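You operate a simulated robot arm through the tools that you are given. There is no shell and no other tool. Be economical: measure what you need, move in short steps, check, and stop when the job is done.

The job below is to be done with a simulated two-armed robot. You get a single attempt, and the scene is never put back.

TASK
Bleed the trough pipe, top it up and pump it to 6 bar.
Fine: black valve open till 0 bar, and shut; yellow valve open; blue valve on till the clear tube reaches its mark; both shut before you pump.

It is judged by the outcome, as a careful person would: the job done as asked, and still so three seconds after it is handed in. It fails if anything else is knocked over, pushed out of place, dropped, spilled or broken.

THE ROBOT
Two 7-joint arms with fingered hands on one trunk, on a base that drives. Base frame: it is fixed to the floor where the robot stands at the start and does not move with it; the origin is under the middle of the robot, x ahead of it, y to its left, z up. Units: mm, rad, N and s.
The left shoulder is at the start at [147, 170, 1071], the right one opposite. Places, roughly: black knob beside the trough [500, -300, 900]; black valve on the trough panel [800, -100, 1000]; blue valve on the trough panel [800, 200, 1000]; green valve under the trough [300, -100, 600]; joined pipe with a green band (34x6x6 cm) [600, 0, 800]; joined pipe with a red band (34x6x6 cm) [700, 0, 800]; joined pipe with a yellow band (34x6x6 cm) [500, 0, 800]; lever of the blue pump [600, -500, 1000]; purple valve on the trough panel [800, -300, 1000]; red dial on the trough panel [800, -200, 1200]; white knob beside the trough [500, 200, 900]; yellow valve on the trough panel [800, 0, 1000]. Payload 4 kg a hand.
Tool frame (each hand has its own): the origin (TCP) lies between the finger pads and is the grasp point; the fingertips stand 26 mm ahead of it; z points along the fingers, y is the line along which they close. The gripper opens to 132 mm. The gripper's body begins 73 mm behind the TCP. The gripper is a hand of 4 fingers: y runs from the thumb to the fingers, the wrist lies at [0, 0, -224] in the tool frame, and closing takes about 1.5 s.
Orientation is that of the tool frame in the base frame, as a unit quaternion [x, y, z, w]. With the fingers straight down and closing along the base's y, the tool's x points along the base's -x, its y along +y and its z along -z.

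THE INTERFACE
- The arms move only by the tool move_arm. It takes "left_targets", "right_targets" or both (then of equal length, played together; a hand with none holds still); each is a list of rows, each a list of 6 numbers: the shift along the base's x, y, z in mm, then the turn, a rotation vector about the base's x, y, z in rad. In form: [[dx, dy, dz, ax, ay, az], ...]. A call has 1 to 10 rows; each row shifts and turns the commanded pose from where the row before left it. "left_hand" and "right_hand" are, for a hand that has rows, the gripper command, from -1 (shut) to 1 (fully open), values between in proportion, set as the call begins (left out, the last holds). A row lasts 0.2 s, in which the tool goes at most 50 mm and 0.15 rad; a call with a longer step from one row to the next is refused whole, and so is a gripper value outside its range. Where a pose cannot be reached the arm comes as near as it can. A force on the tool above 70 N (or 10 N above the force at the start of the call, whichever is more), or a blocked arm, ends the call early, and 0.2 s more pass. Each finger travels about 108 mm/s and halts on what it meets, pressing with about 23 N; the grip force reading is that of the motor and also rises with nothing between the fingers. The clock runs only during rows and for 0.2 s after the last one: add rows that do not move to give the fingers time. It gives the time, the measured TCP pose, the force on the tool (base axes), the opening and the grip force at its end, in the units of the frame above (readings bear some noise), with the torque about the TCP (base axes, N m) and any sound that the robot's microphone picked up, and new pictures: "views" is both (left out), scene, wrist or none (wrist: the cameras of the hands that moved).
- Cameras (640 x 400 px; columns grow to the right, rows downward): "scene" is now at [251.8, -34.6, 1227.3]; the picture's right is [-0.30, -0.95, 0.00], its down [-0.63, 0.20, -0.75] and it looks along [0.72, -0.23, -0.66] (base axes); focal length 214 px, centre (320, 200). "left" rides on the left gripper at [-73, 6, -94] in its tool frame; the picture's right is [-0.08, -1.00, 0.00], its down [0.79, -0.06, -0.62] and it looks along [0.61, -0.05, 0.79] (tool axes); focal length 230 px, centre (320, 200). "right" rides on the right gripper at [73, 6, -94] in its tool frame; the picture's right is [-0.08, 1.00, 0.00], its down [-0.78, -0.06, -0.62] and it looks along [-0.61, -0.05, 0.79] (tool axes); focal length 230 px, centre (320, 200). There is no depth. A picture from a camera that has moved, and an enlarged one, comes with that camera's place and axes in the base frame and with its lens. The place of the scene camera against the robot may be out by one fixed shift of up to 18 mm in any direction.
- slide_trunk(by): slides the trunk up (or, below 0, down) by that many mm; the arms and the scene camera ride with it, the base frame stays. It gives what a move gives, with no picture.
- steer(legs): drives the robot by 1 to 6 legs, each [ahead, left, turn to the left] in mm, mm and rad, along the robot's own axes; the way and the turn of a leg run together, so that a leg with both is an arc; at most 1500 mm and 3.142 rad a leg. The arms and the cameras ride along, it lands a little off, and it stops where it bumps. It gives what a move gives, and a new picture of the scene camera.
- finger_targets(finger1, finger2, finger3, thumb_bend, hand): sets how far each is bent, from 0 (flat) to 1 (curled in); at 0.3 the hand is open as for a grip, at 0.7 the pads meet at the TCP. One left out holds its place. A second passes; each finger stops where it meets its share of the squeeze, and holds until it gets a number again. A gripper value or a shape takes the hand back. It gives what a move gives, with no picture; readings hold the bend of each and the force on the fingers (four entries, about 0 where the hand has none), thumb and palm.
- grasp_type(shape, hand): the hand has 4 fingers and takes this shape, open, in about a second: jaw (thumb against the fingers, like two jaws); tri (thumb and two fingers); tip (a fingertip pinch); poke (one finger out to press); point (the index stretched); flat (the hand flat); cup (the hand cupped); fist (a fist). The gripper value then closes the fingers along that shape, each until it touches; the sizes above hold for jaw. It gives what a move gives, with no picture.
- aim_head(pan, tilt): turns the head with the scene camera to pan (to the left, within 1.396 rad either way) and tilt (down, from -0.506 to 1.204), counted from straight ahead of the robot. It gives what a move gives, and a new picture of the scene camera.
- close_up(camera, box): a new picture of the part [left, top, right, bottom] of that camera's present view, enlarged. The clock stands still meanwhile.
- finish_job(): hands the job in; it is judged then, once.

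Go step by step. Nothing tells you exact positions but the pictures and the camera data: compare them with the known pose of the tool, close in by small moves and look again before you grip or let go. The budget is 120 turns and 260 pictures, counting those below and the enlarged ones. Unless the task says otherwise, let go and move clear before handing in, and close with one line.

The tools are called after "Call:" by a JSON object that holds its "method" and its "body". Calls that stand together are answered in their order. move_arm: Moves the arms, as the interface text tells. Its arguments: {"type":"object","properties":{"left_targets":{"type":"array"},"left_hand":{"type":"number"},"right_targets":{"type":"array"},"right_hand":{"type":"number"},"views":{"type":"string","enum":["both","scene","wrist","none"]}},"required":[]} The other tools are called the same way: slide_trunk (by) slides the trunk up or down; grasp_type (shape, hand) gives the hand a shape; finger_targets (finger1, finger2, finger3, thumb_bend, hand) moves the fingers one by one; steer (legs) drives the base; aim_head (pan, tilt) turns the head that bears the scene camera; close_up (camera, box) takes an enlarged picture of a part of a camera's view; finish_job () hands the job in.

At the start:

```text
clock: 0.0
left_ee_pos: [546.5, 96.5, 1219.5]
left_ee_rot: [-0.001, 1.0, 0.0, 0.0]
left_force: [-0.2, -0.4, -0.2]
left_ft_torque: [-0.01, 0.02, -0.03]
left_width: 132.0
left_finger_force: 0.1
left_shape: jaw
left_bend: [0.3, 0.3, 0.3, 0.3]
left_finger forces: [0.0, 0.1, 0.0, 0.0, 0.0, 0.1]
right_ee_pos: [394.4, -236.0, 1205.8]
right_ee_rot: [0.0, 1.0, 0.001, 0.001]
right_force: [-0.1, -0.7, -0.3]
right_ft_torque: [-0.01, 0.01, 0.01]
right_width: 132.1
right_finger_force: 0.0
right_shape: jaw
right_bend: [0.3, 0.3, 0.3, 0.3]
right_finger forces: [0.0, 0.0, 0.0, 0.0, 0.1, 0.0]
trunk travel left (down, up): [-90.0, 262.0]
robot x, y, heading: [-2.8, 3.7, -0.001]
head pan, tilt: [-0.307, 0.721]
```

scene: 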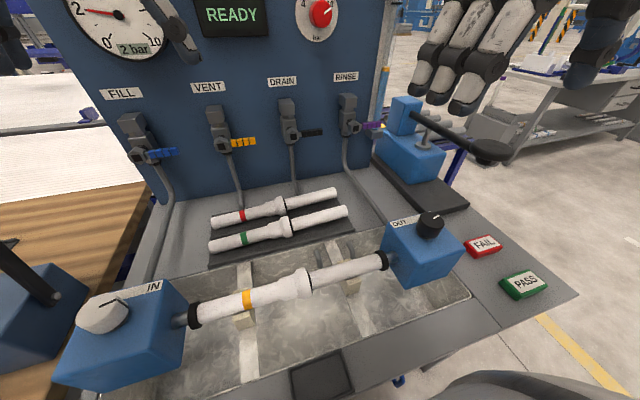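
right: 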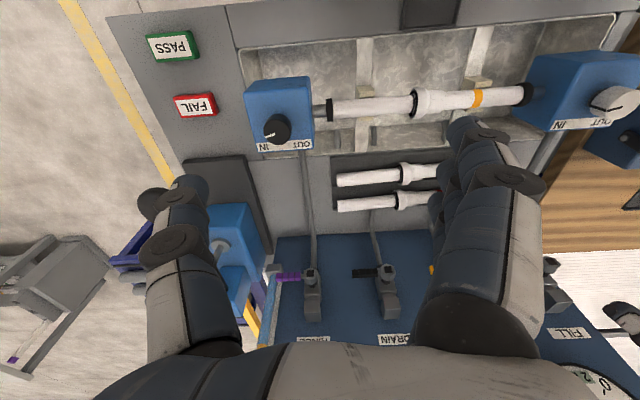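
left: 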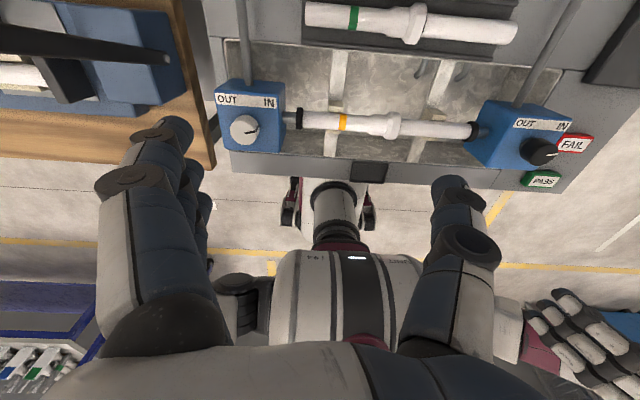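

I see the trough panel with the FILL, VENT, DRAIN and RINSE valves, the gauge and the pump at right. First I look closer at the panel and look for the clear tube.

Call:
{"method": "aim_head", "body": {"pan": -0.1, "tilt": 0.2}}

Call:
{"method": "close_up", "body": {"camera": "scene", "box": [160, 60, 480, 260]}}

```text
clock: 0.9
left_ee_pos: [546.0, 95.6, 1218.4]
left_ee_rot: [0.0, 1.0, 0.0, 0.0]
left_force: [-0.3, -0.5, -0.9]
left_ft_torque: [-0.02, 0.0, 0.02]
left_width: 132.1
left_finger_force: 0.1
left_shape: jaw
left_bend: [0.3, 0.3, 0.3, 0.3]
left_finger forces: [0.1, 0.0, 0.0, 0.0, 0.0, 0.0]
right_ee_pos: [394.6, -235.1, 1206.5]
right_ee_rot: [0.0, 1.0, 0.0, 0.002]
right_force: [0.4, -0.6, 0.3]
right_ft_torque: [0.0, 0.02, -0.02]
right_width: 131.7
right_finger_force: 0.1
right_shape: jaw
right_bend: [0.3, 0.3, 0.3, 0.3]
right_finger forces: [0.0, 0.0, 0.0, 0.0, 0.0, 0.0]
trunk travel left (down, up): [-90.0, 262.0]
robot x, y, heading: [3.8, -0.5, 0.001]
head pan, tilt: [-0.099, 0.201]
camera scene: at [264.4, -18.4, 1274.4], right [-0.1, -0.99, 0.0], down [-0.2, 0.02, -0.98], along [0.97, -0.1, -0.2], focal length 214 px, centre (320, 200)
```

scene: 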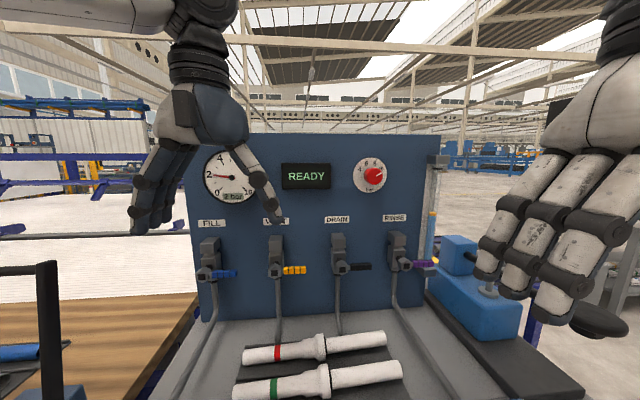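

```text
2.00 times, centred on (320, 160) of scene
camera zoom: at [264.4, -18.4, 1274.4], right [-0.1, -0.99, 0.0], down [-0.2, 0.02, -0.98], along [0.97, -0.1, -0.2], focal length 429 px, centre (320, 280)
```

zoom: 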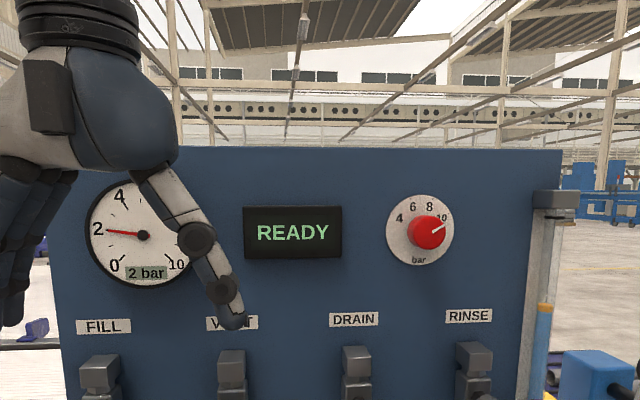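

The gauge reads 2 bar and the dial stands at 10. I look at the tube on the panel's right edge and at the valves in detail.

Call:
{"method": "close_up", "body": {"camera": "scene", "box": [390, 140, 486, 280]}}

Call:
{"method": "close_up", "body": {"camera": "scene", "box": [180, 205, 340, 305]}}

Call:
{"method": "close_up", "body": {"camera": "scene", "box": [300, 205, 460, 305]}}

```text
2.86 times, centred on (438, 210) of scene
camera zoom: at [264.4, -18.4, 1274.4], right [-0.1, -0.99, 0.0], down [-0.2, 0.02, -0.98], along [0.97, -0.1, -0.2], focal length 613 px, centre (-17, 171)
```

zoom: 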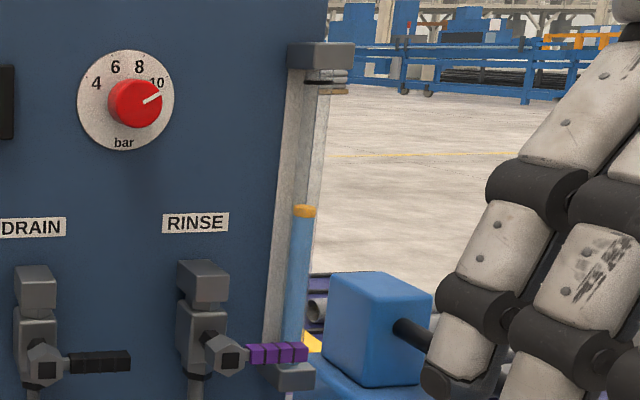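

```text
4.00 times, centred on (260, 255) of scene
camera zoom: at [264.4, -18.4, 1274.4], right [-0.1, -0.99, 0.0], down [-0.2, 0.02, -0.98], along [0.97, -0.1, -0.2], focal length 858 px, centre (560, -20)
```

zoom: 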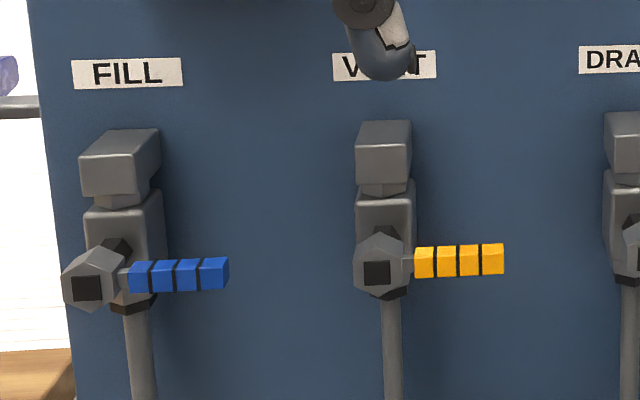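

```text
4.00 times, centred on (380, 255) of scene
camera zoom: at [264.4, -18.4, 1274.4], right [-0.1, -0.99, 0.0], down [-0.2, 0.02, -0.98], along [0.97, -0.1, -0.2], focal length 858 px, centre (80, -20)
```

zoom: 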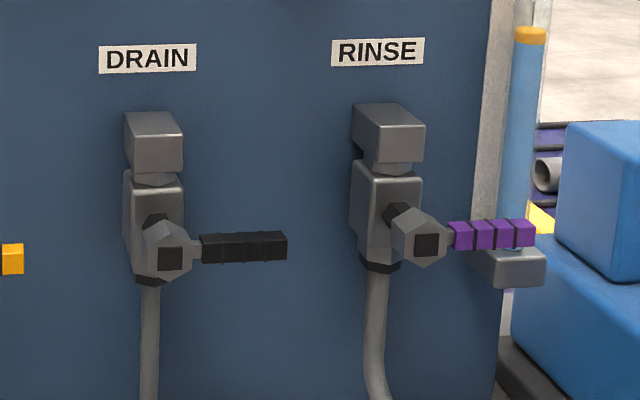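

Valve levers point right, each about 75 mm long on a pivot facing me, and must swing to the vertical. I turn both hands to point forward, clear of the panel.

Call:
{"method": "move_arm", "body": {"right_targets": [[6, 0, 0, 0, -0.15, 0], [6, 0, 0, 0, -0.15, 0], [6, 0, 0, 0, -0.15, 0], [6, 0, 0, 0, -0.15, 0], [6, 0, 0, 0, -0.15, 0], [6, 0, -5, 0, -0.15, 0], [6, 0, -5, 0, -0.15, 0], [6, 0, -5, 0, -0.15, 0], [6, 0, -5, 0, -0.15, 0], [6, 0, -5, 0, -0.15, 0]], "left_targets": [[-10, 10, 0, 0, -0.15, 0], [-10, 10, 0, 0, -0.15, 0], [-10, 10, 0, 0, -0.15, 0], [-10, 10, 0, 0, -0.15, 0], [-5, 10, 0, 0, -0.15, 0], [0, 10, -5, 0, -0.15, 0], [0, 10, -5, 0, -0.15, 0], [0, 10, -5, 0, -0.15, 0], [0, 10, -5, 0, -0.15, 0], [0, 10, -5, 0, -0.15, 0]], "views": "scene"}}

Call:
{"method": "grasp_type", "body": {"shape": "poke", "hand": "right"}}

Call:
{"method": "grasp_type", "body": {"shape": "poke", "hand": "left"}}

Call:
{"method": "move_arm", "body": {"right_targets": [[0, 0, 0, 0, -0.07, 0]], "left_targets": [[0, 0, 0, 0, -0.07, 0]], "views": "both"}}

```text
clock: 3.1
left_ee_pos: [545.0, 198.1, 1248.3]
left_ee_rot: [0.0, 0.732, 0.0, 0.681]
left_force: [0.6, -0.4, 0.8]
left_ft_torque: [-0.02, -0.02, -0.04]
left_width: 131.9
left_finger_force: 0.0
left_shape: jaw
left_bend: [0.3, 0.3, 0.3, 0.3]
left_finger forces: [0.1, 0.1, 0.0, 0.1, 0.0, 0.0]
left hand out of reach, approached as far as the arm can: row 7, 9, 10
right_ee_pos: [505.5, -232.8, 1281.4]
right_ee_rot: [-0.001, 0.732, 0.001, 0.682]
right_force: [0.0, -0.3, 0.3]
right_ft_torque: [-0.01, -0.03, -0.03]
right_width: 131.8
right_finger_force: 0.1
right_shape: jaw
right_bend: [0.3, 0.3, 0.3, 0.3]
right_finger forces: [0.0, 0.0, 0.1, 0.0, 0.0, 0.0]
right hand out of reach, approached as far as the arm can: row 7, 8, 9, 10
trunk travel left (down, up): [-90.0, 262.0]
robot x, y, heading: [0.4, -2.4, 0.001]
head pan, tilt: [-0.099, 0.201]
camera scene: at [265.5, -18.0, 1274.0], right [-0.1, -1.0, 0.0], down [-0.2, 0.02, -0.98], along [0.97, -0.1, -0.2], focal length 214 px, centre (320, 200)
```

scene: 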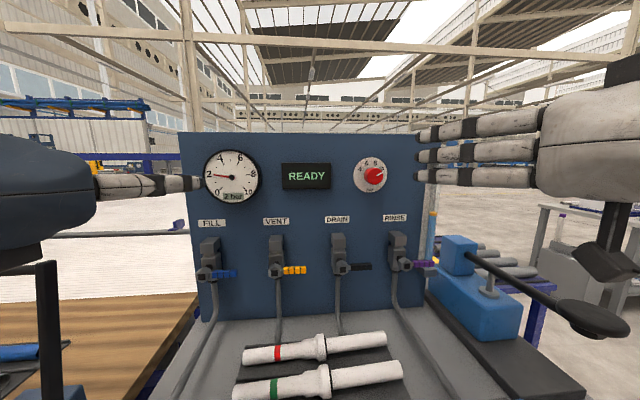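

```text
clock: 4.0
left_ee_pos: [542.8, 197.6, 1250.1]
left_ee_rot: [-0.001, 0.733, 0.001, 0.681]
left_force: [0.6, 0.3, -0.4]
left_ft_torque: [0.01, -0.03, 0.02]
left_width: 132.0
left_finger_force: 0.0
left_shape: jaw
left_bend: [0.3, 0.3, 0.3, 0.3]
left_finger forces: [0.0, 0.0, 0.1, 0.0, 0.0, 0.0]
right_ee_pos: [504.5, -233.5, 1282.7]
right_ee_rot: [-0.001, 0.732, 0.001, 0.682]
right_force: [-0.3, -0.2, -0.1]
right_ft_torque: [-0.03, 0.0, -0.02]
right_width: 0.2
right_finger_force: 0.0
right_shape: poke
right_bend: [1.0, 1.0, 1.0, 0.46]
right_finger forces: [0.1, 0.0, 0.0, 0.1, 0.0, 0.1]
trunk travel left (down, up): [-90.0, 262.0]
robot x, y, heading: [1.2, -3.4, -0.001]
head pan, tilt: [-0.099, 0.201]
```

```text
clock: 5.0
left_ee_pos: [542.6, 198.1, 1249.9]
left_ee_rot: [0.0, 0.733, 0.0, 0.68]
left_force: [0.0, 0.4, -0.1]
left_ft_torque: [-0.03, -0.02, 0.02]
left_width: 0.1
left_finger_force: 0.1
left_shape: poke
left_bend: [1.0, 1.0, 1.0, 0.46]
left_finger forces: [0.1, 0.0, 0.0, 0.1, 0.1, 0.1]
right_ee_pos: [504.3, -233.9, 1282.6]
right_ee_rot: [0.0, 0.732, 0.0, 0.682]
right_force: [-0.4, -0.7, -0.4]
right_ft_torque: [0.01, 0.0, -0.02]
right_width: 0.0
right_finger_force: 0.1
right_shape: poke
right_bend: [1.0, 1.0, 1.0, 0.46]
right_finger forces: [0.0, 0.1, 0.1, 0.0, 0.1, 0.0]
trunk travel left (down, up): [-90.0, 262.0]
robot x, y, heading: [2.2, -1.5, -0.003]
head pan, tilt: [-0.099, 0.201]
```

```text
clock: 5.3
left_ee_pos: [551.6, 196.5, 1258.7]
left_ee_rot: [0.0, 0.708, 0.0, 0.706]
left_force: [0.0, -0.9, -0.5]
left_ft_torque: [-0.03, -0.01, 0.01]
left_width: 0.0
left_finger_force: 0.1
left_shape: poke
left_bend: [1.0, 1.0, 1.0, 0.46]
left_finger forces: [0.0, 0.0, 0.0, 0.0, 0.0, 0.0]
left hand out of reach, approached as far as the arm can: row 1
right_ee_pos: [512.6, -232.0, 1294.1]
right_ee_rot: [0.0, 0.707, 0.001, 0.707]
right_force: [0.5, -0.1, -0.2]
right_ft_torque: [-0.04, 0.0, 0.03]
right_width: 0.0
right_finger_force: 0.2
right_shape: poke
right_bend: [1.0, 1.0, 1.0, 0.46]
right_finger forces: [0.1, 0.1, 0.0, 0.1, 0.0, 0.0]
right hand out of reach, approached as far as the arm can: row 1
trunk travel left (down, up): [-90.0, 262.0]
robot x, y, heading: [0.7, -1.4, -0.0]
head pan, tilt: [-0.099, 0.201]
camera scene: at [264.8, -18.4, 1274.2], right [-0.1, -1.0, 0.0], down [-0.2, 0.02, -0.98], along [0.97, -0.1, -0.2], focal length 214 px, centre (320, 200)
camera right: at [418.2, -227.3, 1220.7], right [0.0, 1.0, 0.08], down [-0.62, -0.06, 0.79], along [0.79, -0.05, 0.61], focal length 230 px, centre (320, 200)
camera left: at [459.4, 202.4, 1330.7], right [0.0, -1.0, 0.08], down [-0.62, -0.06, -0.78], along [0.79, -0.05, -0.62], focal length 230 px, centre (320, 200)
```

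scene: 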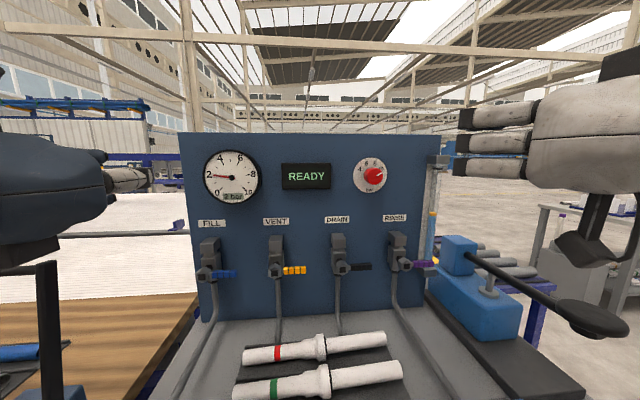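
right: 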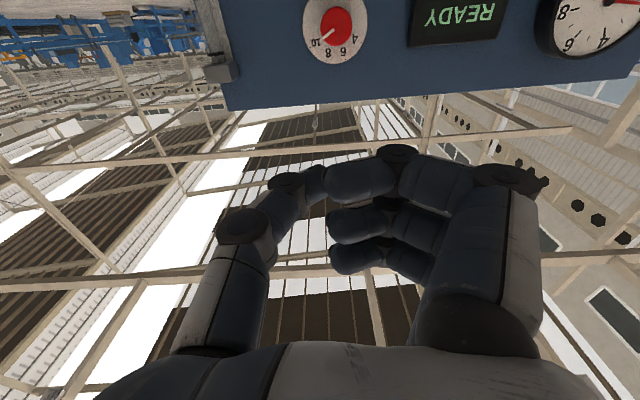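
left: 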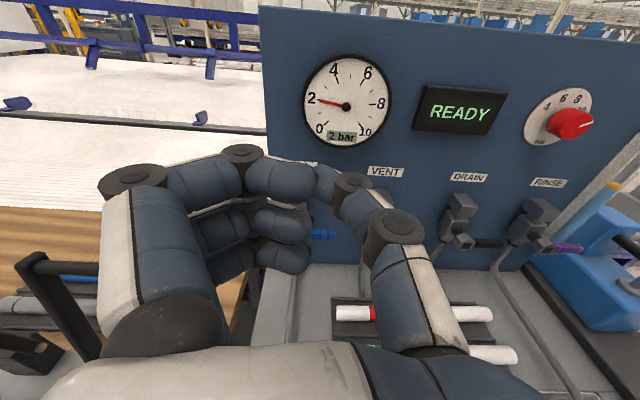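

The poke shape curls everything, so I try the point shape with the index stretched, and move the right hand forward and down toward the DRAIN lever's height.

Call:
{"method": "grasp_type", "body": {"shape": "point", "hand": "right"}}

Call:
{"method": "move_arm", "body": {"right_targets": [[10, 8, -30, 0, 0, 0], [10, 8, -30, 0, 0, 0], [10, 8, -30, 0, 0, 0], [10, 8, -30, 0, 0, 0], [10, 8, -30, 0, 0, 0], [10, 0, -30, 0, 0, 0]], "views": "both"}}

```text
clock: 6.2
left_ee_pos: [550.5, 195.4, 1257.9]
left_ee_rot: [0.0, 0.709, 0.0, 0.706]
left_force: [-1.0, 0.4, -0.5]
left_ft_torque: [-0.01, 0.0, -0.01]
left_width: 0.0
left_finger_force: 0.1
left_shape: poke
left_bend: [1.0, 1.0, 1.0, 0.46]
left_finger forces: [0.0, 0.0, 0.1, 0.0, 0.1, 0.0]
right_ee_pos: [512.0, -233.3, 1293.9]
right_ee_rot: [-0.001, 0.707, 0.001, 0.707]
right_force: [-0.5, 0.1, -0.1]
right_ft_torque: [0.01, -0.01, -0.02]
right_width: 126.1
right_finger_force: 0.1
right_shape: point
right_bend: [0.28, 1.0, 1.0, 0.54]
right_finger forces: [0.0, 0.0, 0.1, 0.0, 0.0, 0.0]
trunk travel left (down, up): [-90.0, 262.0]
robot x, y, heading: [0.1, -0.9, 0.001]
head pan, tilt: [-0.099, 0.201]
```

```text
clock: 7.7
left_ee_pos: [551.3, 196.3, 1257.7]
left_ee_rot: [-0.001, 0.709, 0.001, 0.706]
left_force: [0.8, 0.6, -0.1]
left_ft_torque: [0.01, -0.02, 0.0]
left_width: 0.1
left_finger_force: 0.1
left_shape: poke
left_bend: [1.0, 1.0, 1.0, 0.46]
left_finger forces: [0.0, 0.0, 0.0, 0.1, 0.1, 0.0]
right_ee_pos: [614.1, -181.9, 1155.6]
right_ee_rot: [-0.001, 0.707, 0.001, 0.707]
right_force: [0.8, 0.3, 0.2]
right_ft_torque: [0.0, 0.01, 0.01]
right_width: 126.4
right_finger_force: 0.0
right_shape: point
right_bend: [0.28, 1.0, 1.0, 0.54]
right_finger forces: [0.0, 0.0, 0.0, 0.0, 0.1, 0.1]
right hand out of reach, approached as far as the arm can: row 1, 2, 3, 4, 5, 6
trunk travel left (down, up): [-90.0, 262.0]
robot x, y, heading: [-0.6, 1.8, -0.001]
head pan, tilt: [-0.099, 0.201]
camera scene: at [264.8, -18.5, 1274.2], right [-0.1, -0.99, 0.0], down [-0.2, 0.02, -0.98], along [0.97, -0.1, -0.2], focal length 214 px, centre (320, 200)
camera right: at [520.5, -176.2, 1081.8], right [0.0, 1.0, 0.08], down [-0.62, -0.06, 0.79], along [0.79, -0.05, 0.61], focal length 230 px, centre (320, 200)
```

scene: 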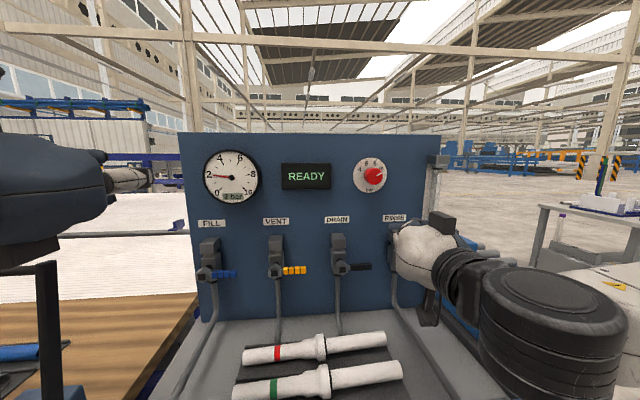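
right: 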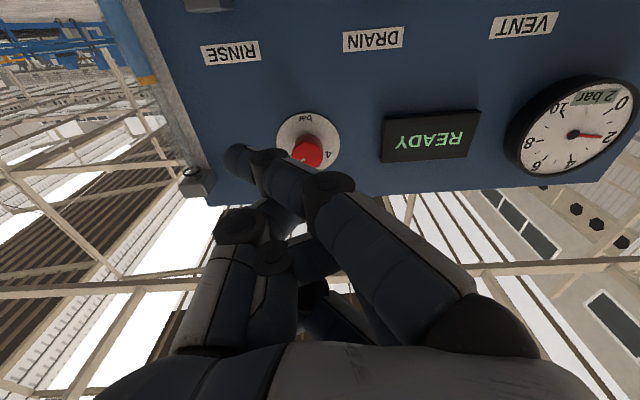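

The panel front works out at x≈835, DRAIN pivot near [760, -124, 990] with its lever toward y≈-195. I straighten the index and come lower to see the finger next to the lever.

Call:
{"method": "finger_targets", "body": {"hand": "right", "finger1": 0.0, "finger2": 1.0, "finger3": 1.0, "thumb_bend": 1.0}}

Call:
{"method": "move_arm", "body": {"right_targets": [[0, 0, -25, 0, 0, 0], [0, 0, -25, 0, 0, 0], [0, 0, -20, 0, 0, 0]], "views": "both"}}

```text
clock: 8.7
left_ee_pos: [550.8, 194.2, 1257.6]
left_ee_rot: [0.0, 0.708, 0.0, 0.706]
left_force: [-0.2, 0.5, 0.1]
left_ft_torque: [-0.01, -0.01, -0.02]
left_width: 0.0
left_finger_force: 0.0
left_shape: poke
left_bend: [1.0, 1.0, 1.0, 0.46]
left_finger forces: [0.0, 0.1, 0.0, 0.1, 0.0, 0.1]
right_ee_pos: [614.0, -181.4, 1155.3]
right_ee_rot: [-0.002, 0.707, 0.002, 0.707]
right_force: [0.1, -0.4, 0.1]
right_ft_torque: [-0.03, -0.01, -0.04]
right_width: 71.5
right_finger_force: 0.2
right_shape: fingers
right_bend: [0.0, 1.0, 1.0, 0.93]
right_finger forces: [0.0, 0.0, 0.0, 0.0, 0.0, 0.1]
trunk travel left (down, up): [-90.0, 262.0]
robot x, y, heading: [-2.1, 0.8, -0.005]
head pan, tilt: [-0.099, 0.201]
```

```text
clock: 9.4
left_ee_pos: [551.9, 197.1, 1257.1]
left_ee_rot: [0.001, 0.708, -0.001, 0.707]
left_force: [-0.9, 0.4, 0.2]
left_ft_torque: [0.04, 0.0, -0.02]
left_width: 0.0
left_finger_force: 0.1
left_shape: poke
left_bend: [1.0, 1.0, 1.0, 0.46]
left_finger forces: [0.0, 0.0, 0.0, 0.0, 0.0, 0.0]
right_ee_pos: [624.6, -178.1, 1114.4]
right_ee_rot: [-0.003, 0.709, 0.003, 0.705]
right_force: [0.0, 0.2, -0.2]
right_ft_torque: [0.01, 0.01, -0.02]
right_width: 72.0
right_finger_force: 0.1
right_shape: fingers
right_bend: [0.0, 1.0, 1.0, 0.93]
right_finger forces: [0.1, 0.0, 0.0, 0.0, 0.0, 0.0]
right hand out of reach, approached as far as the arm can: row 1, 2, 3
trunk travel left (down, up): [-90.0, 262.0]
robot x, y, heading: [-1.2, -2.9, 0.002]
head pan, tilt: [-0.099, 0.201]
camera scene: at [265.4, -18.2, 1274.0], right [-0.1, -0.99, 0.0], down [-0.2, 0.02, -0.98], along [0.97, -0.1, -0.2], focal length 214 px, centre (320, 200)
camera right: at [530.1, -172.8, 1041.9], right [-0.01, 1.0, 0.08], down [-0.61, -0.07, 0.79], along [0.79, -0.04, 0.61], focal length 230 px, centre (320, 200)
```

scene: 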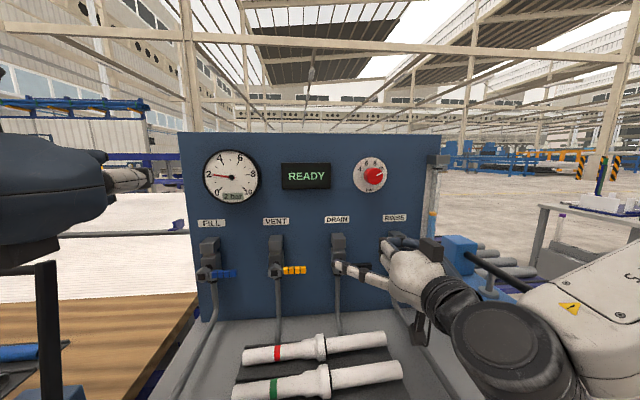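
right: 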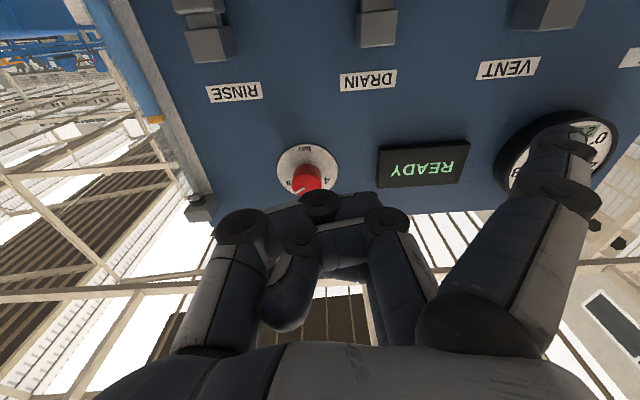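

The straight index splays outward; a closed jaw has known geometry at the TCP and is better for pushing. I close the jaw and look.

Call:
{"method": "grasp_type", "body": {"shape": "jaw", "hand": "right"}}

Call:
{"method": "move_arm", "body": {"right_targets": [[0, 0, 0, 0, 0, 0], [0, 0, 0, 0, 0, 0], [0, 0, 0, 0, 0, 0], [0, 0, 0, 0, 0, 0], [0, 0, 0, 0, 0, 0], [0, 0, 0, 0, 0, 0], [0, 0, 0, 0, 0, 0]], "right_hand": -1, "views": "both"}}

```text
clock: 10.3
left_ee_pos: [550.0, 196.7, 1259.0]
left_ee_rot: [0.0, 0.708, -0.001, 0.706]
left_force: [0.1, -0.6, -0.3]
left_ft_torque: [0.02, -0.02, -0.03]
left_width: 0.0
left_finger_force: 0.0
left_shape: poke
left_bend: [1.0, 1.0, 1.0, 0.46]
left_finger forces: [0.0, 0.0, 0.1, 0.1, 0.0, 0.1]
right_ee_pos: [623.6, -178.6, 1115.1]
right_ee_rot: [-0.003, 0.708, 0.004, 0.706]
right_force: [-0.4, -0.1, 0.4]
right_ft_torque: [-0.02, -0.01, 0.03]
right_width: 131.9
right_finger_force: 0.1
right_shape: jaw
right_bend: [0.3, 0.3, 0.3, 0.3]
right_finger forces: [0.0, 0.0, 0.0, 0.0, 0.0, 0.0]
trunk travel left (down, up): [-90.0, 262.0]
robot x, y, heading: [-0.3, -0.2, 0.004]
head pan, tilt: [-0.099, 0.201]
```

```text
clock: 11.9
left_ee_pos: [550.9, 196.0, 1257.5]
left_ee_rot: [0.0, 0.708, 0.0, 0.706]
left_force: [-1.1, -0.1, -0.7]
left_ft_torque: [-0.02, 0.0, 0.0]
left_width: 0.2
left_finger_force: 0.0
left_shape: poke
left_bend: [1.0, 1.0, 1.0, 0.46]
left_finger forces: [0.0, 0.1, 0.0, 0.1, 0.1, 0.0]
right_ee_pos: [625.0, -178.0, 1115.2]
right_ee_rot: [-0.003, 0.708, 0.003, 0.706]
right_force: [0.4, -0.1, 0.2]
right_ft_torque: [-0.02, -0.01, -0.04]
right_width: 0.0
right_finger_force: 22.9
right_shape: jaw
right_bend: [0.67, 0.59, 0.67, 0.66]
right_finger forces: [0.0, 0.0, 0.0, 0.0, 0.0, 0.0]
trunk travel left (down, up): [-90.0, 262.0]
robot x, y, heading: [0.8, -3.1, 0.002]
head pan, tilt: [-0.099, 0.201]
camera scene: at [264.3, -18.4, 1274.5], right [-0.1, -1.0, 0.0], down [-0.2, 0.02, -0.98], along [0.98, -0.1, -0.2], focal length 214 px, centre (320, 200)
camera right: at [529.3, -172.7, 1042.8], right [-0.01, 1.0, 0.08], down [-0.61, -0.07, 0.79], along [0.79, -0.04, 0.61], focal length 230 px, centre (320, 200)
```

scene: 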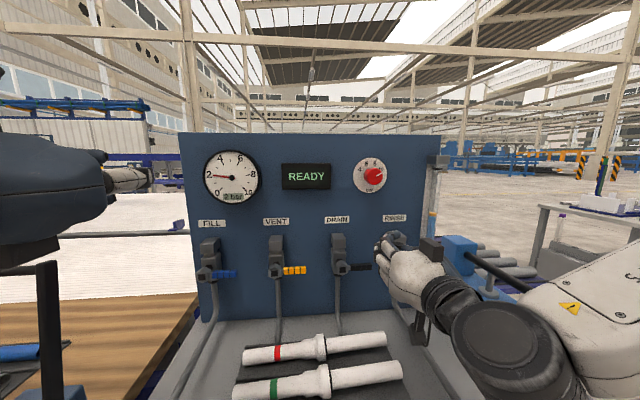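
right: 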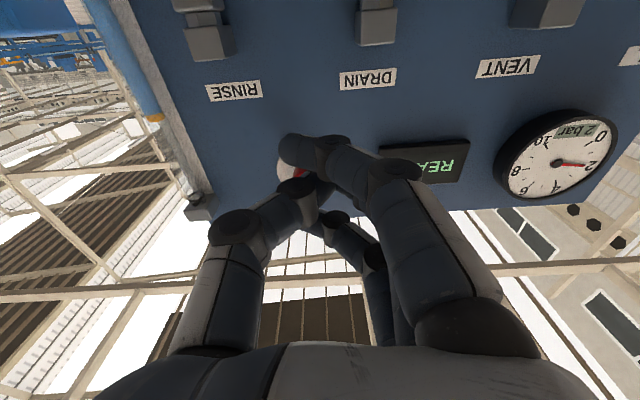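

The closed jaw is compact. I advance it over the outer half of the DRAIN lever, staying above it.

Call:
{"method": "move_arm", "body": {"right_targets": [[30, 0, 0, 0, 0, 0], [30, 0, 0, 0, 0, 0], [30, 0, -10, 0, 0, 0], [20, 0, -10, 0, 0, 0]], "views": "both"}}

Call:
{"method": "close_up", "body": {"camera": "scene", "box": [290, 200, 450, 300]}}

```text
clock: 12.9
left_ee_pos: [549.9, 196.7, 1258.2]
left_ee_rot: [0.0, 0.708, 0.0, 0.706]
left_force: [1.0, 0.2, 0.1]
left_ft_torque: [0.02, 0.03, 0.03]
left_width: 0.0
left_finger_force: 0.2
left_shape: poke
left_bend: [1.0, 1.0, 1.0, 0.46]
left_finger forces: [0.0, 0.1, 0.0, 0.0, 0.0, 0.0]
right_ee_pos: [634.8, -178.0, 1115.7]
right_ee_rot: [-0.002, 0.707, 0.001, 0.707]
right_force: [-0.1, 0.4, -0.1]
right_ft_torque: [0.02, 0.0, -0.03]
right_width: 0.0
right_finger_force: 22.8
right_shape: jaw
right_bend: [0.67, 0.59, 0.67, 0.66]
right_finger forces: [0.0, 0.0, 0.0, 0.0, 0.0, 0.0]
right hand out of reach, approached as far as the arm can: row 1, 2, 3, 4
trunk travel left (down, up): [-90.0, 262.0]
robot x, y, heading: [1.2, 0.6, -0.0]
head pan, tilt: [-0.099, 0.201]
camera scene: at [264.3, -18.3, 1274.5], right [-0.1, -1.0, 0.0], down [-0.2, 0.02, -0.98], along [0.98, -0.1, -0.2], focal length 214 px, centre (320, 200)
camera right: at [540.5, -171.8, 1042.6], right [0.0, 1.0, 0.08], down [-0.62, -0.06, 0.78], along [0.79, -0.05, 0.61], focal length 230 px, centre (320, 200)
```

scene: 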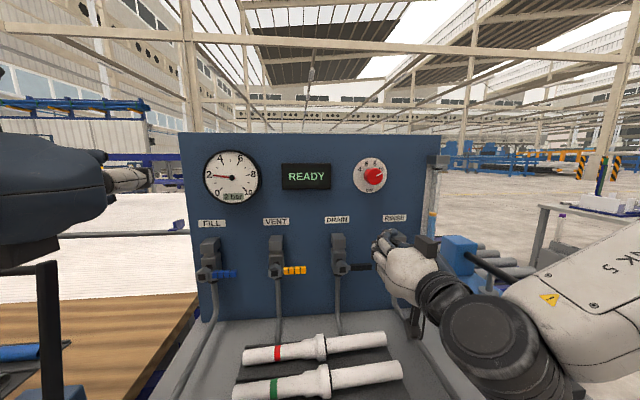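
right: 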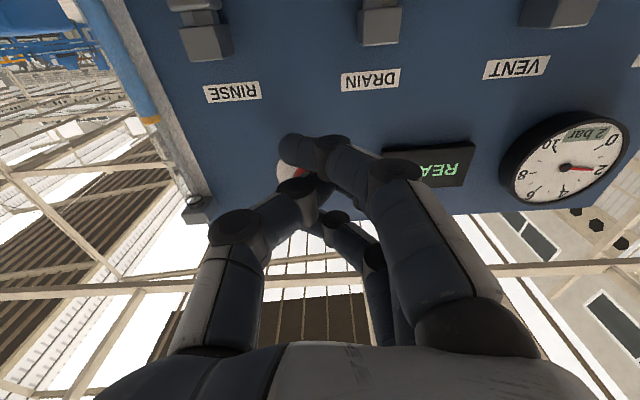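

```text
4.00 times, centred on (370, 250) of scene
camera zoom: at [264.3, -18.3, 1274.5], right [-0.1, -1.0, 0.0], down [-0.2, 0.02, -0.98], along [0.98, -0.1, -0.2], focal length 858 px, centre (120, 0)
```

zoom: 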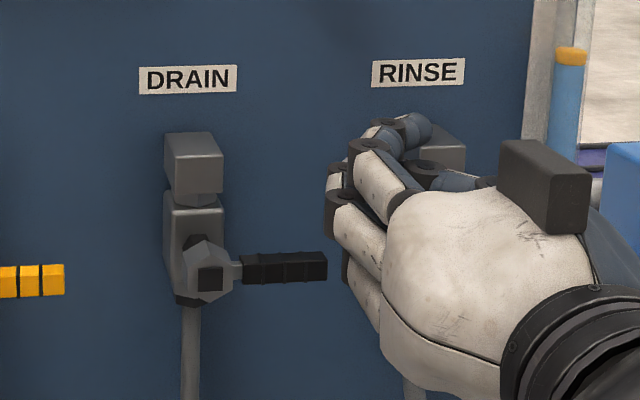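

The arm is at its limit; the robot must drive closer. I look down at the gap in front of the robot first.

Call:
{"method": "aim_head", "body": {"pan": 0.0, "tilt": 1.2}}

```text
clock: 14.2
left_ee_pos: [550.5, 195.8, 1258.3]
left_ee_rot: [-0.001, 0.708, 0.001, 0.707]
left_force: [-0.3, -0.4, -0.7]
left_ft_torque: [0.01, 0.0, -0.02]
left_width: 0.0
left_finger_force: 0.1
left_shape: poke
left_bend: [1.0, 1.0, 1.0, 0.46]
left_finger forces: [0.0, 0.1, 0.1, 0.0, 0.0, 0.1]
right_ee_pos: [635.5, -177.6, 1115.0]
right_ee_rot: [-0.002, 0.707, 0.001, 0.707]
right_force: [0.0, 1.1, 0.7]
right_ft_torque: [-0.01, -0.01, 0.0]
right_width: 0.2
right_finger_force: 23.1
right_shape: jaw
right_bend: [0.67, 0.59, 0.67, 0.66]
right_finger forces: [0.0, 0.0, 0.1, 0.1, 0.1, 0.1]
trunk travel left (down, up): [-90.0, 262.0]
robot x, y, heading: [2.0, 1.5, 0.0]
head pan, tilt: [0.0, 1.201]
camera scene: at [227.5, -9.1, 1193.1], right [0.0, -1.0, 0.0], down [-0.93, 0.0, -0.36], along [0.36, 0.0, -0.93], focal length 214 px, centre (320, 200)
```

scene: 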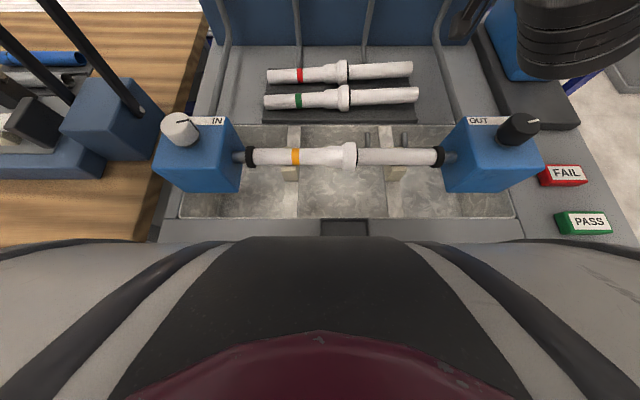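

The gap is small, but wrist distance is far below the arm's reach, so it's the level wrist posture that limits it. I tip the hand down again by about 0.6 rad while raising it, then advance.

Call:
{"method": "move_arm", "body": {"right_targets": [[0, 0, 10, 0, 0.15, 0], [0, 0, 10, 0, 0.15, 0], [0, 0, 10, 0, 0.15, 0], [0, 0, 10, 0, 0.15, 0], [20, 0, 0, 0, 0, 0], [20, 0, 0, 0, 0, 0], [20, 0, 0, 0, 0, 0]], "views": "wrist"}}

Call:
{"method": "aim_head", "body": {"pan": -0.2, "tilt": 0.45}}

```text
clock: 15.8
left_ee_pos: [552.0, 196.1, 1257.8]
left_ee_rot: [0.0, 0.708, 0.0, 0.706]
left_force: [0.1, -0.3, 0.2]
left_ft_torque: [0.01, 0.0, 0.04]
left_width: 0.0
left_finger_force: 0.0
left_shape: poke
left_bend: [1.0, 1.0, 1.0, 0.46]
left_finger forces: [0.0, 0.0, 0.0, 0.0, 0.0, 0.0]
right_ee_pos: [693.1, -180.0, 1153.6]
right_ee_rot: [0.0, 0.885, 0.001, 0.467]
right_force: [-0.1, 0.6, 0.3]
right_ft_torque: [-0.05, -0.03, 0.02]
right_width: 0.0
right_finger_force: 23.0
right_shape: jaw
right_bend: [0.67, 0.59, 0.67, 0.66]
right_finger forces: [0.0, 0.0, 0.0, 0.1, 0.0, 0.1]
trunk travel left (down, up): [-90.0, 262.0]
robot x, y, heading: [0.7, 1.6, 0.003]
head pan, tilt: [0.0, 1.201]
camera right: at [574.6, -174.1, 1146.2], right [0.04, 1.0, 0.07], down [-0.07, -0.06, 1.0], along [1.0, -0.05, 0.06], focal length 230 px, centre (320, 200)
```

right: 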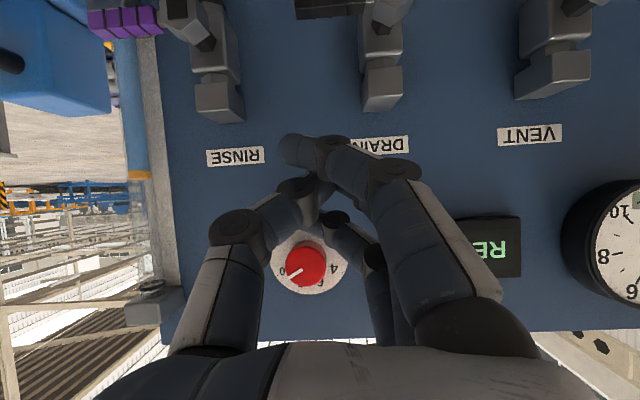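

```text
clock: 16.9
left_ee_pos: [551.5, 196.8, 1258.9]
left_ee_rot: [0.001, 0.708, -0.001, 0.706]
left_force: [0.4, -0.2, 0.8]
left_ft_torque: [0.0, -0.01, 0.02]
left_width: 0.0
left_finger_force: 0.1
left_shape: poke
left_bend: [1.0, 1.0, 1.0, 0.46]
left_finger forces: [0.0, 0.0, 0.0, 0.0, 0.1, 0.1]
right_ee_pos: [692.3, -180.0, 1154.5]
right_ee_rot: [0.0, 0.884, 0.001, 0.467]
right_force: [0.0, 0.1, 0.2]
right_ft_torque: [-0.01, 0.02, -0.02]
right_width: 0.0
right_finger_force: 22.5
right_shape: jaw
right_bend: [0.67, 0.59, 0.67, 0.66]
right_finger forces: [0.0, 0.0, 0.0, 0.0, 0.0, 0.1]
trunk travel left (down, up): [-90.0, 262.0]
robot x, y, heading: [0.6, 1.8, 0.001]
head pan, tilt: [-0.201, 0.45]
camera scene: at [261.7, -27.4, 1251.2], right [-0.2, -0.98, 0.0], down [-0.43, 0.09, -0.9], along [0.88, -0.18, -0.44], focal length 214 px, centre (320, 200)
```

scene: 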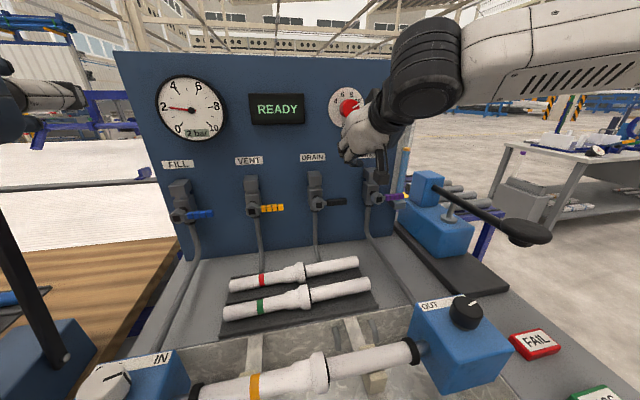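

With the hand tipped 33° up from vertical-forward it moves freely. I advance and lower to just above the DRAIN lever.

Call:
{"method": "move_arm", "body": {"right_targets": [[15, 3, -20, 0, 0, 0], [15, 3, -20, 0, 0, 0], [10, 2, -20, 0, 0, 0], [0, 0, -10, 0, 0, 0]], "views": "both"}}

Call:
{"method": "close_up", "body": {"camera": "scene", "box": [270, 130, 430, 230]}}

```text
clock: 17.9
left_ee_pos: [551.0, 196.4, 1257.8]
left_ee_rot: [0.001, 0.708, -0.001, 0.706]
left_force: [0.3, 0.0, 0.3]
left_ft_torque: [-0.01, 0.02, 0.0]
left_width: 0.0
left_finger_force: 0.1
left_shape: poke
left_bend: [1.0, 1.0, 1.0, 0.46]
left_finger forces: [0.0, 0.0, 0.0, 0.0, 0.0, 0.1]
right_ee_pos: [734.2, -172.1, 1085.3]
right_ee_rot: [0.0, 0.884, 0.001, 0.467]
right_force: [0.4, 0.6, 0.8]
right_ft_torque: [0.01, -0.01, 0.04]
right_width: 0.0
right_finger_force: 23.0
right_shape: jaw
right_bend: [0.67, 0.58, 0.67, 0.66]
right_finger forces: [0.1, 0.0, 0.0, 0.0, 0.0, 0.0]
trunk travel left (down, up): [-90.0, 262.0]
robot x, y, heading: [-3.0, 2.6, -0.002]
head pan, tilt: [-0.201, 0.45]
camera scene: at [261.6, -27.4, 1251.3], right [-0.2, -0.98, 0.0], down [-0.43, 0.09, -0.9], along [0.88, -0.18, -0.44], focal length 214 px, centre (320, 200)
camera right: at [613.2, -166.0, 1077.4], right [0.04, 1.0, 0.07], down [-0.07, -0.06, 1.0], along [1.0, -0.05, 0.06], focal length 230 px, centre (320, 200)
```

scene: 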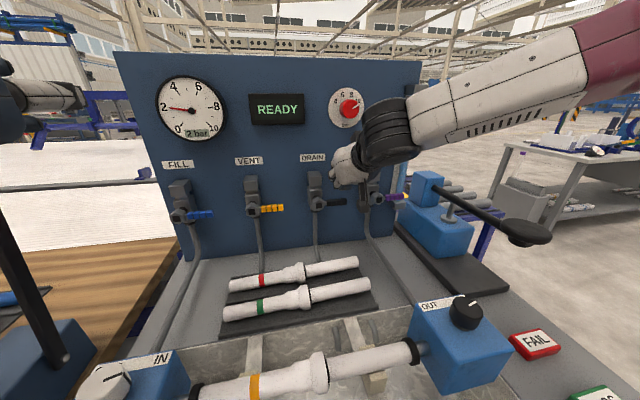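
right: 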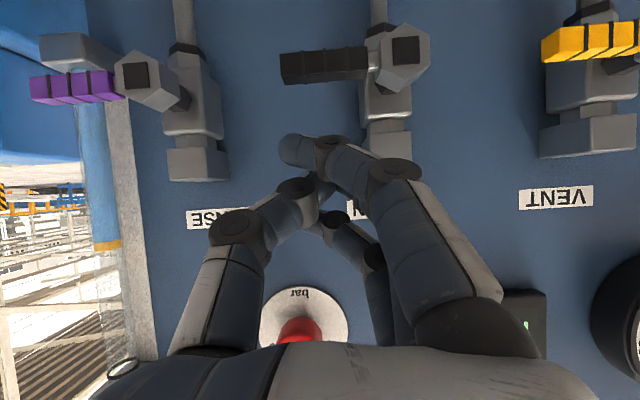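

```text
4.00 times, centred on (350, 180) of scene
camera zoom: at [261.6, -27.4, 1251.3], right [-0.2, -0.98, 0.0], down [-0.43, 0.09, -0.9], along [0.88, -0.18, -0.44], focal length 858 px, centre (200, 280)
```

zoom: 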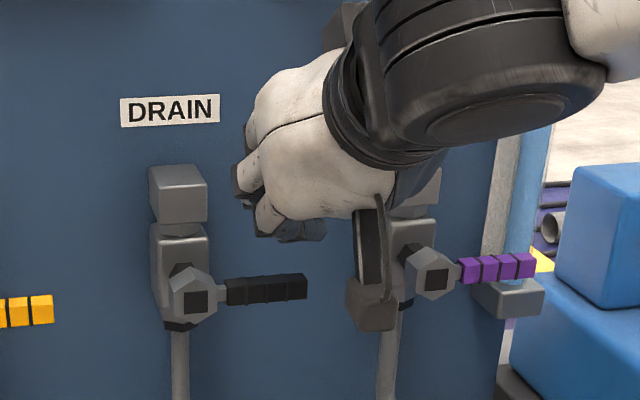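

From the upside-down wrist view I place the DRAIN nut at about [742, -121, 1007] with its lever to y≈-187, and my fingertip at about [734, -183, 1058]. I shift over the lever and come down to just above it.

Call:
{"method": "move_arm", "body": {"right_targets": [[15, 12, 0, 0, 0, 0], [0, 0, -20, 0, 0, 0]], "views": "wrist"}}

Call:
{"method": "close_up", "body": {"camera": "scene", "box": [270, 130, 430, 230]}}

```text
clock: 18.5
left_ee_pos: [551.4, 195.2, 1258.0]
left_ee_rot: [0.0, 0.708, 0.0, 0.707]
left_force: [-0.8, -0.5, 0.5]
left_ft_torque: [0.01, -0.01, 0.0]
left_width: 0.2
left_finger_force: 0.1
left_shape: poke
left_bend: [1.0, 1.0, 1.0, 0.46]
left_finger forces: [0.0, 0.1, 0.0, 0.0, 0.0, 0.0]
right_ee_pos: [748.0, -161.6, 1065.1]
right_ee_rot: [0.0, 0.885, 0.001, 0.466]
right_force: [-0.2, 0.2, 0.6]
right_ft_torque: [0.02, -0.02, -0.01]
right_width: 0.0
right_finger_force: 22.9
right_shape: jaw
right_bend: [0.67, 0.58, 0.67, 0.66]
right_finger forces: [0.0, 0.1, 0.0, 0.1, 0.1, 0.0]
trunk travel left (down, up): [-90.0, 262.0]
robot x, y, heading: [0.6, 1.9, -0.0]
head pan, tilt: [-0.201, 0.45]
camera right: at [628.5, -155.7, 1057.5], right [0.04, 1.0, 0.07], down [-0.07, -0.06, 1.0], along [1.0, -0.05, 0.06], focal length 230 px, centre (320, 200)
```

right: 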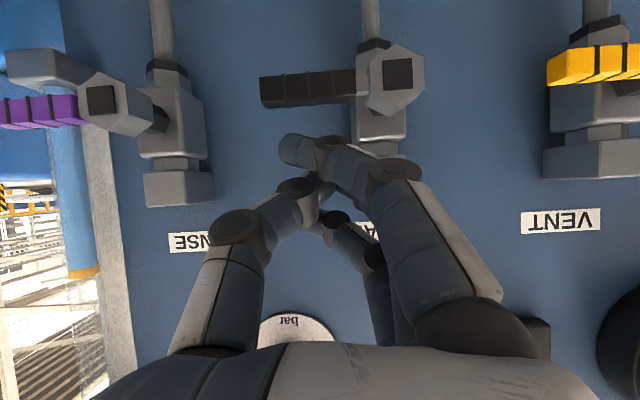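

```text
4.00 times, centred on (350, 180) of scene
camera zoom: at [261.9, -27.7, 1251.1], right [-0.2, -0.98, 0.0], down [-0.43, 0.09, -0.9], along [0.88, -0.18, -0.44], focal length 858 px, centre (200, 280)
```

zoom: 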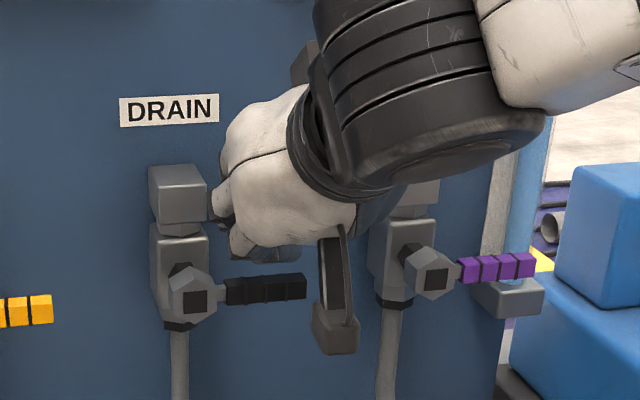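

The nut fixes at about [747, -119, 1005] from two views, so the fingertip is now some 30 mm above the lever. I press down along the start of the arc and check whether it turns.

Call:
{"method": "move_arm", "body": {"right_targets": [[6, 0, -6, 0, 0, 0], [0, 0, -10, 0, 0, 0], [0, -1, -10, 0, 0, 0], [0, 0, -10, 0, 0, 0], [0, 1, -8, 0, 0, 0]], "views": "both"}}

```text
clock: 19.7
left_ee_pos: [548.0, 196.7, 1260.6]
left_ee_rot: [-0.002, 0.706, 0.001, 0.708]
left_force: [-0.4, 0.7, -0.3]
left_ft_torque: [-0.02, 0.02, -0.02]
left_width: 0.1
left_finger_force: 0.0
left_shape: poke
left_bend: [1.0, 1.0, 1.0, 0.46]
left_finger forces: [0.0, 0.0, 0.0, 0.0, 0.0, 0.0]
right_ee_pos: [754.5, -158.5, 1027.9]
right_ee_rot: [0.0, 0.881, 0.002, 0.472]
right_force: [7.9, 0.2, 21.6]
right_ft_torque: [0.24, -0.67, -0.12]
right_width: 0.1
right_finger_force: 23.3
right_shape: jaw
right_bend: [0.67, 0.59, 0.67, 0.66]
right_finger forces: [0.0, 0.0, 0.1, 0.0, 0.0, 0.0]
trunk travel left (down, up): [-90.0, 262.0]
robot x, y, heading: [2.3, 0.1, 0.008]
head pan, tilt: [-0.201, 0.45]
camera scene: at [259.7, -27.1, 1252.5], right [-0.2, -0.98, 0.0], down [-0.43, 0.09, -0.9], along [0.88, -0.18, -0.43], focal length 214 px, centre (320, 200)
camera right: at [635.4, -152.9, 1018.7], right [0.04, 1.0, 0.07], down [-0.08, -0.06, 0.99], along [1.0, -0.05, 0.08], focal length 230 px, centre (320, 200)
```

scene: 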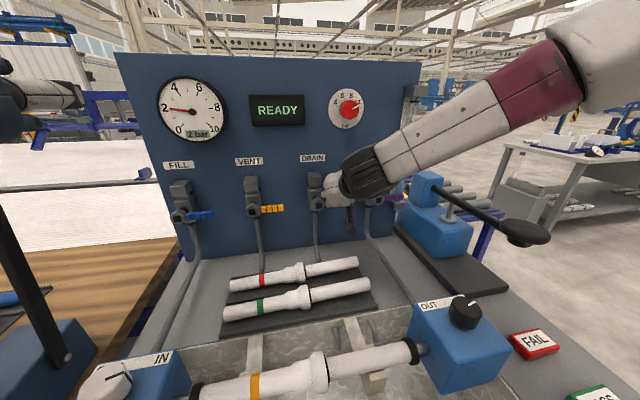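
right: 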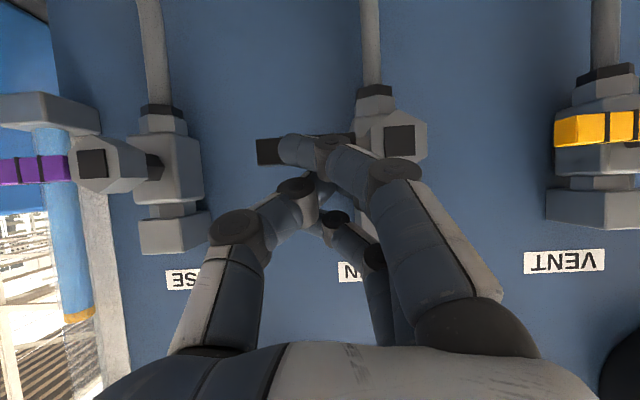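

The finger rests on the lever with about 22 N and it has not yielded. I press a bit harder to tell friction from a stop.

Call:
{"method": "move_arm", "body": {"right_targets": [[0, 0, -8, 0, 0, 0], [0, 0, -8, 0, 0, 0], [0, 0, 0, 0, 0, 0]], "views": "wrist"}}

```text
clock: 20.5
left_ee_pos: [547.2, 195.5, 1259.0]
left_ee_rot: [0.0, 0.708, 0.0, 0.706]
left_force: [-0.5, 0.7, -0.5]
left_ft_torque: [-0.03, 0.03, 0.05]
left_width: 0.0
left_finger_force: 0.0
left_shape: poke
left_bend: [1.0, 1.0, 1.0, 0.46]
left_finger forces: [0.0, 0.0, 0.0, 0.0, 0.0, 0.0]
right_ee_pos: [758.9, -158.6, 1024.7]
right_ee_rot: [0.002, 0.875, 0.002, 0.485]
right_force: [-1.4, 0.9, 31.3]
right_ft_torque: [0.18, -0.5, -0.04]
right_width: 0.0
right_finger_force: 22.7
right_shape: jaw
right_bend: [0.7, 0.59, 0.67, 0.68]
right_finger forces: [4.5, 0.0, 0.0, 0.1, 32.7, 0.0]
trunk travel left (down, up): [-90.0, 262.0]
robot x, y, heading: [1.5, -3.9, 0.002]
head pan, tilt: [-0.201, 0.45]
stopped in row 3 (right hand): the force on the tool passed its limit (the readings are from after the stop); the commanded pose is now the measured one
camera right: at [639.7, -152.8, 1012.5], right [0.04, 1.0, 0.07], down [-0.11, -0.07, 0.99], along [0.99, -0.05, 0.11], focal length 230 px, centre (320, 200)
```

right: 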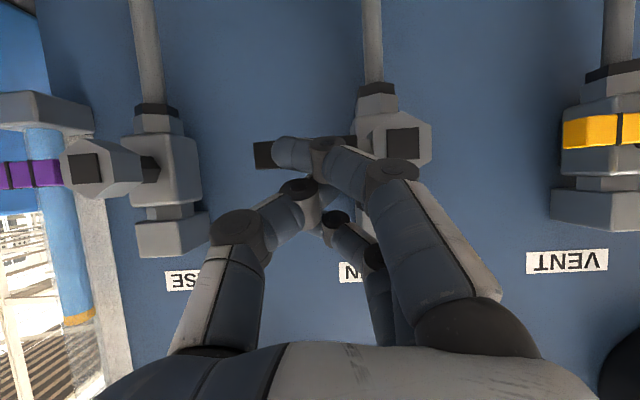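

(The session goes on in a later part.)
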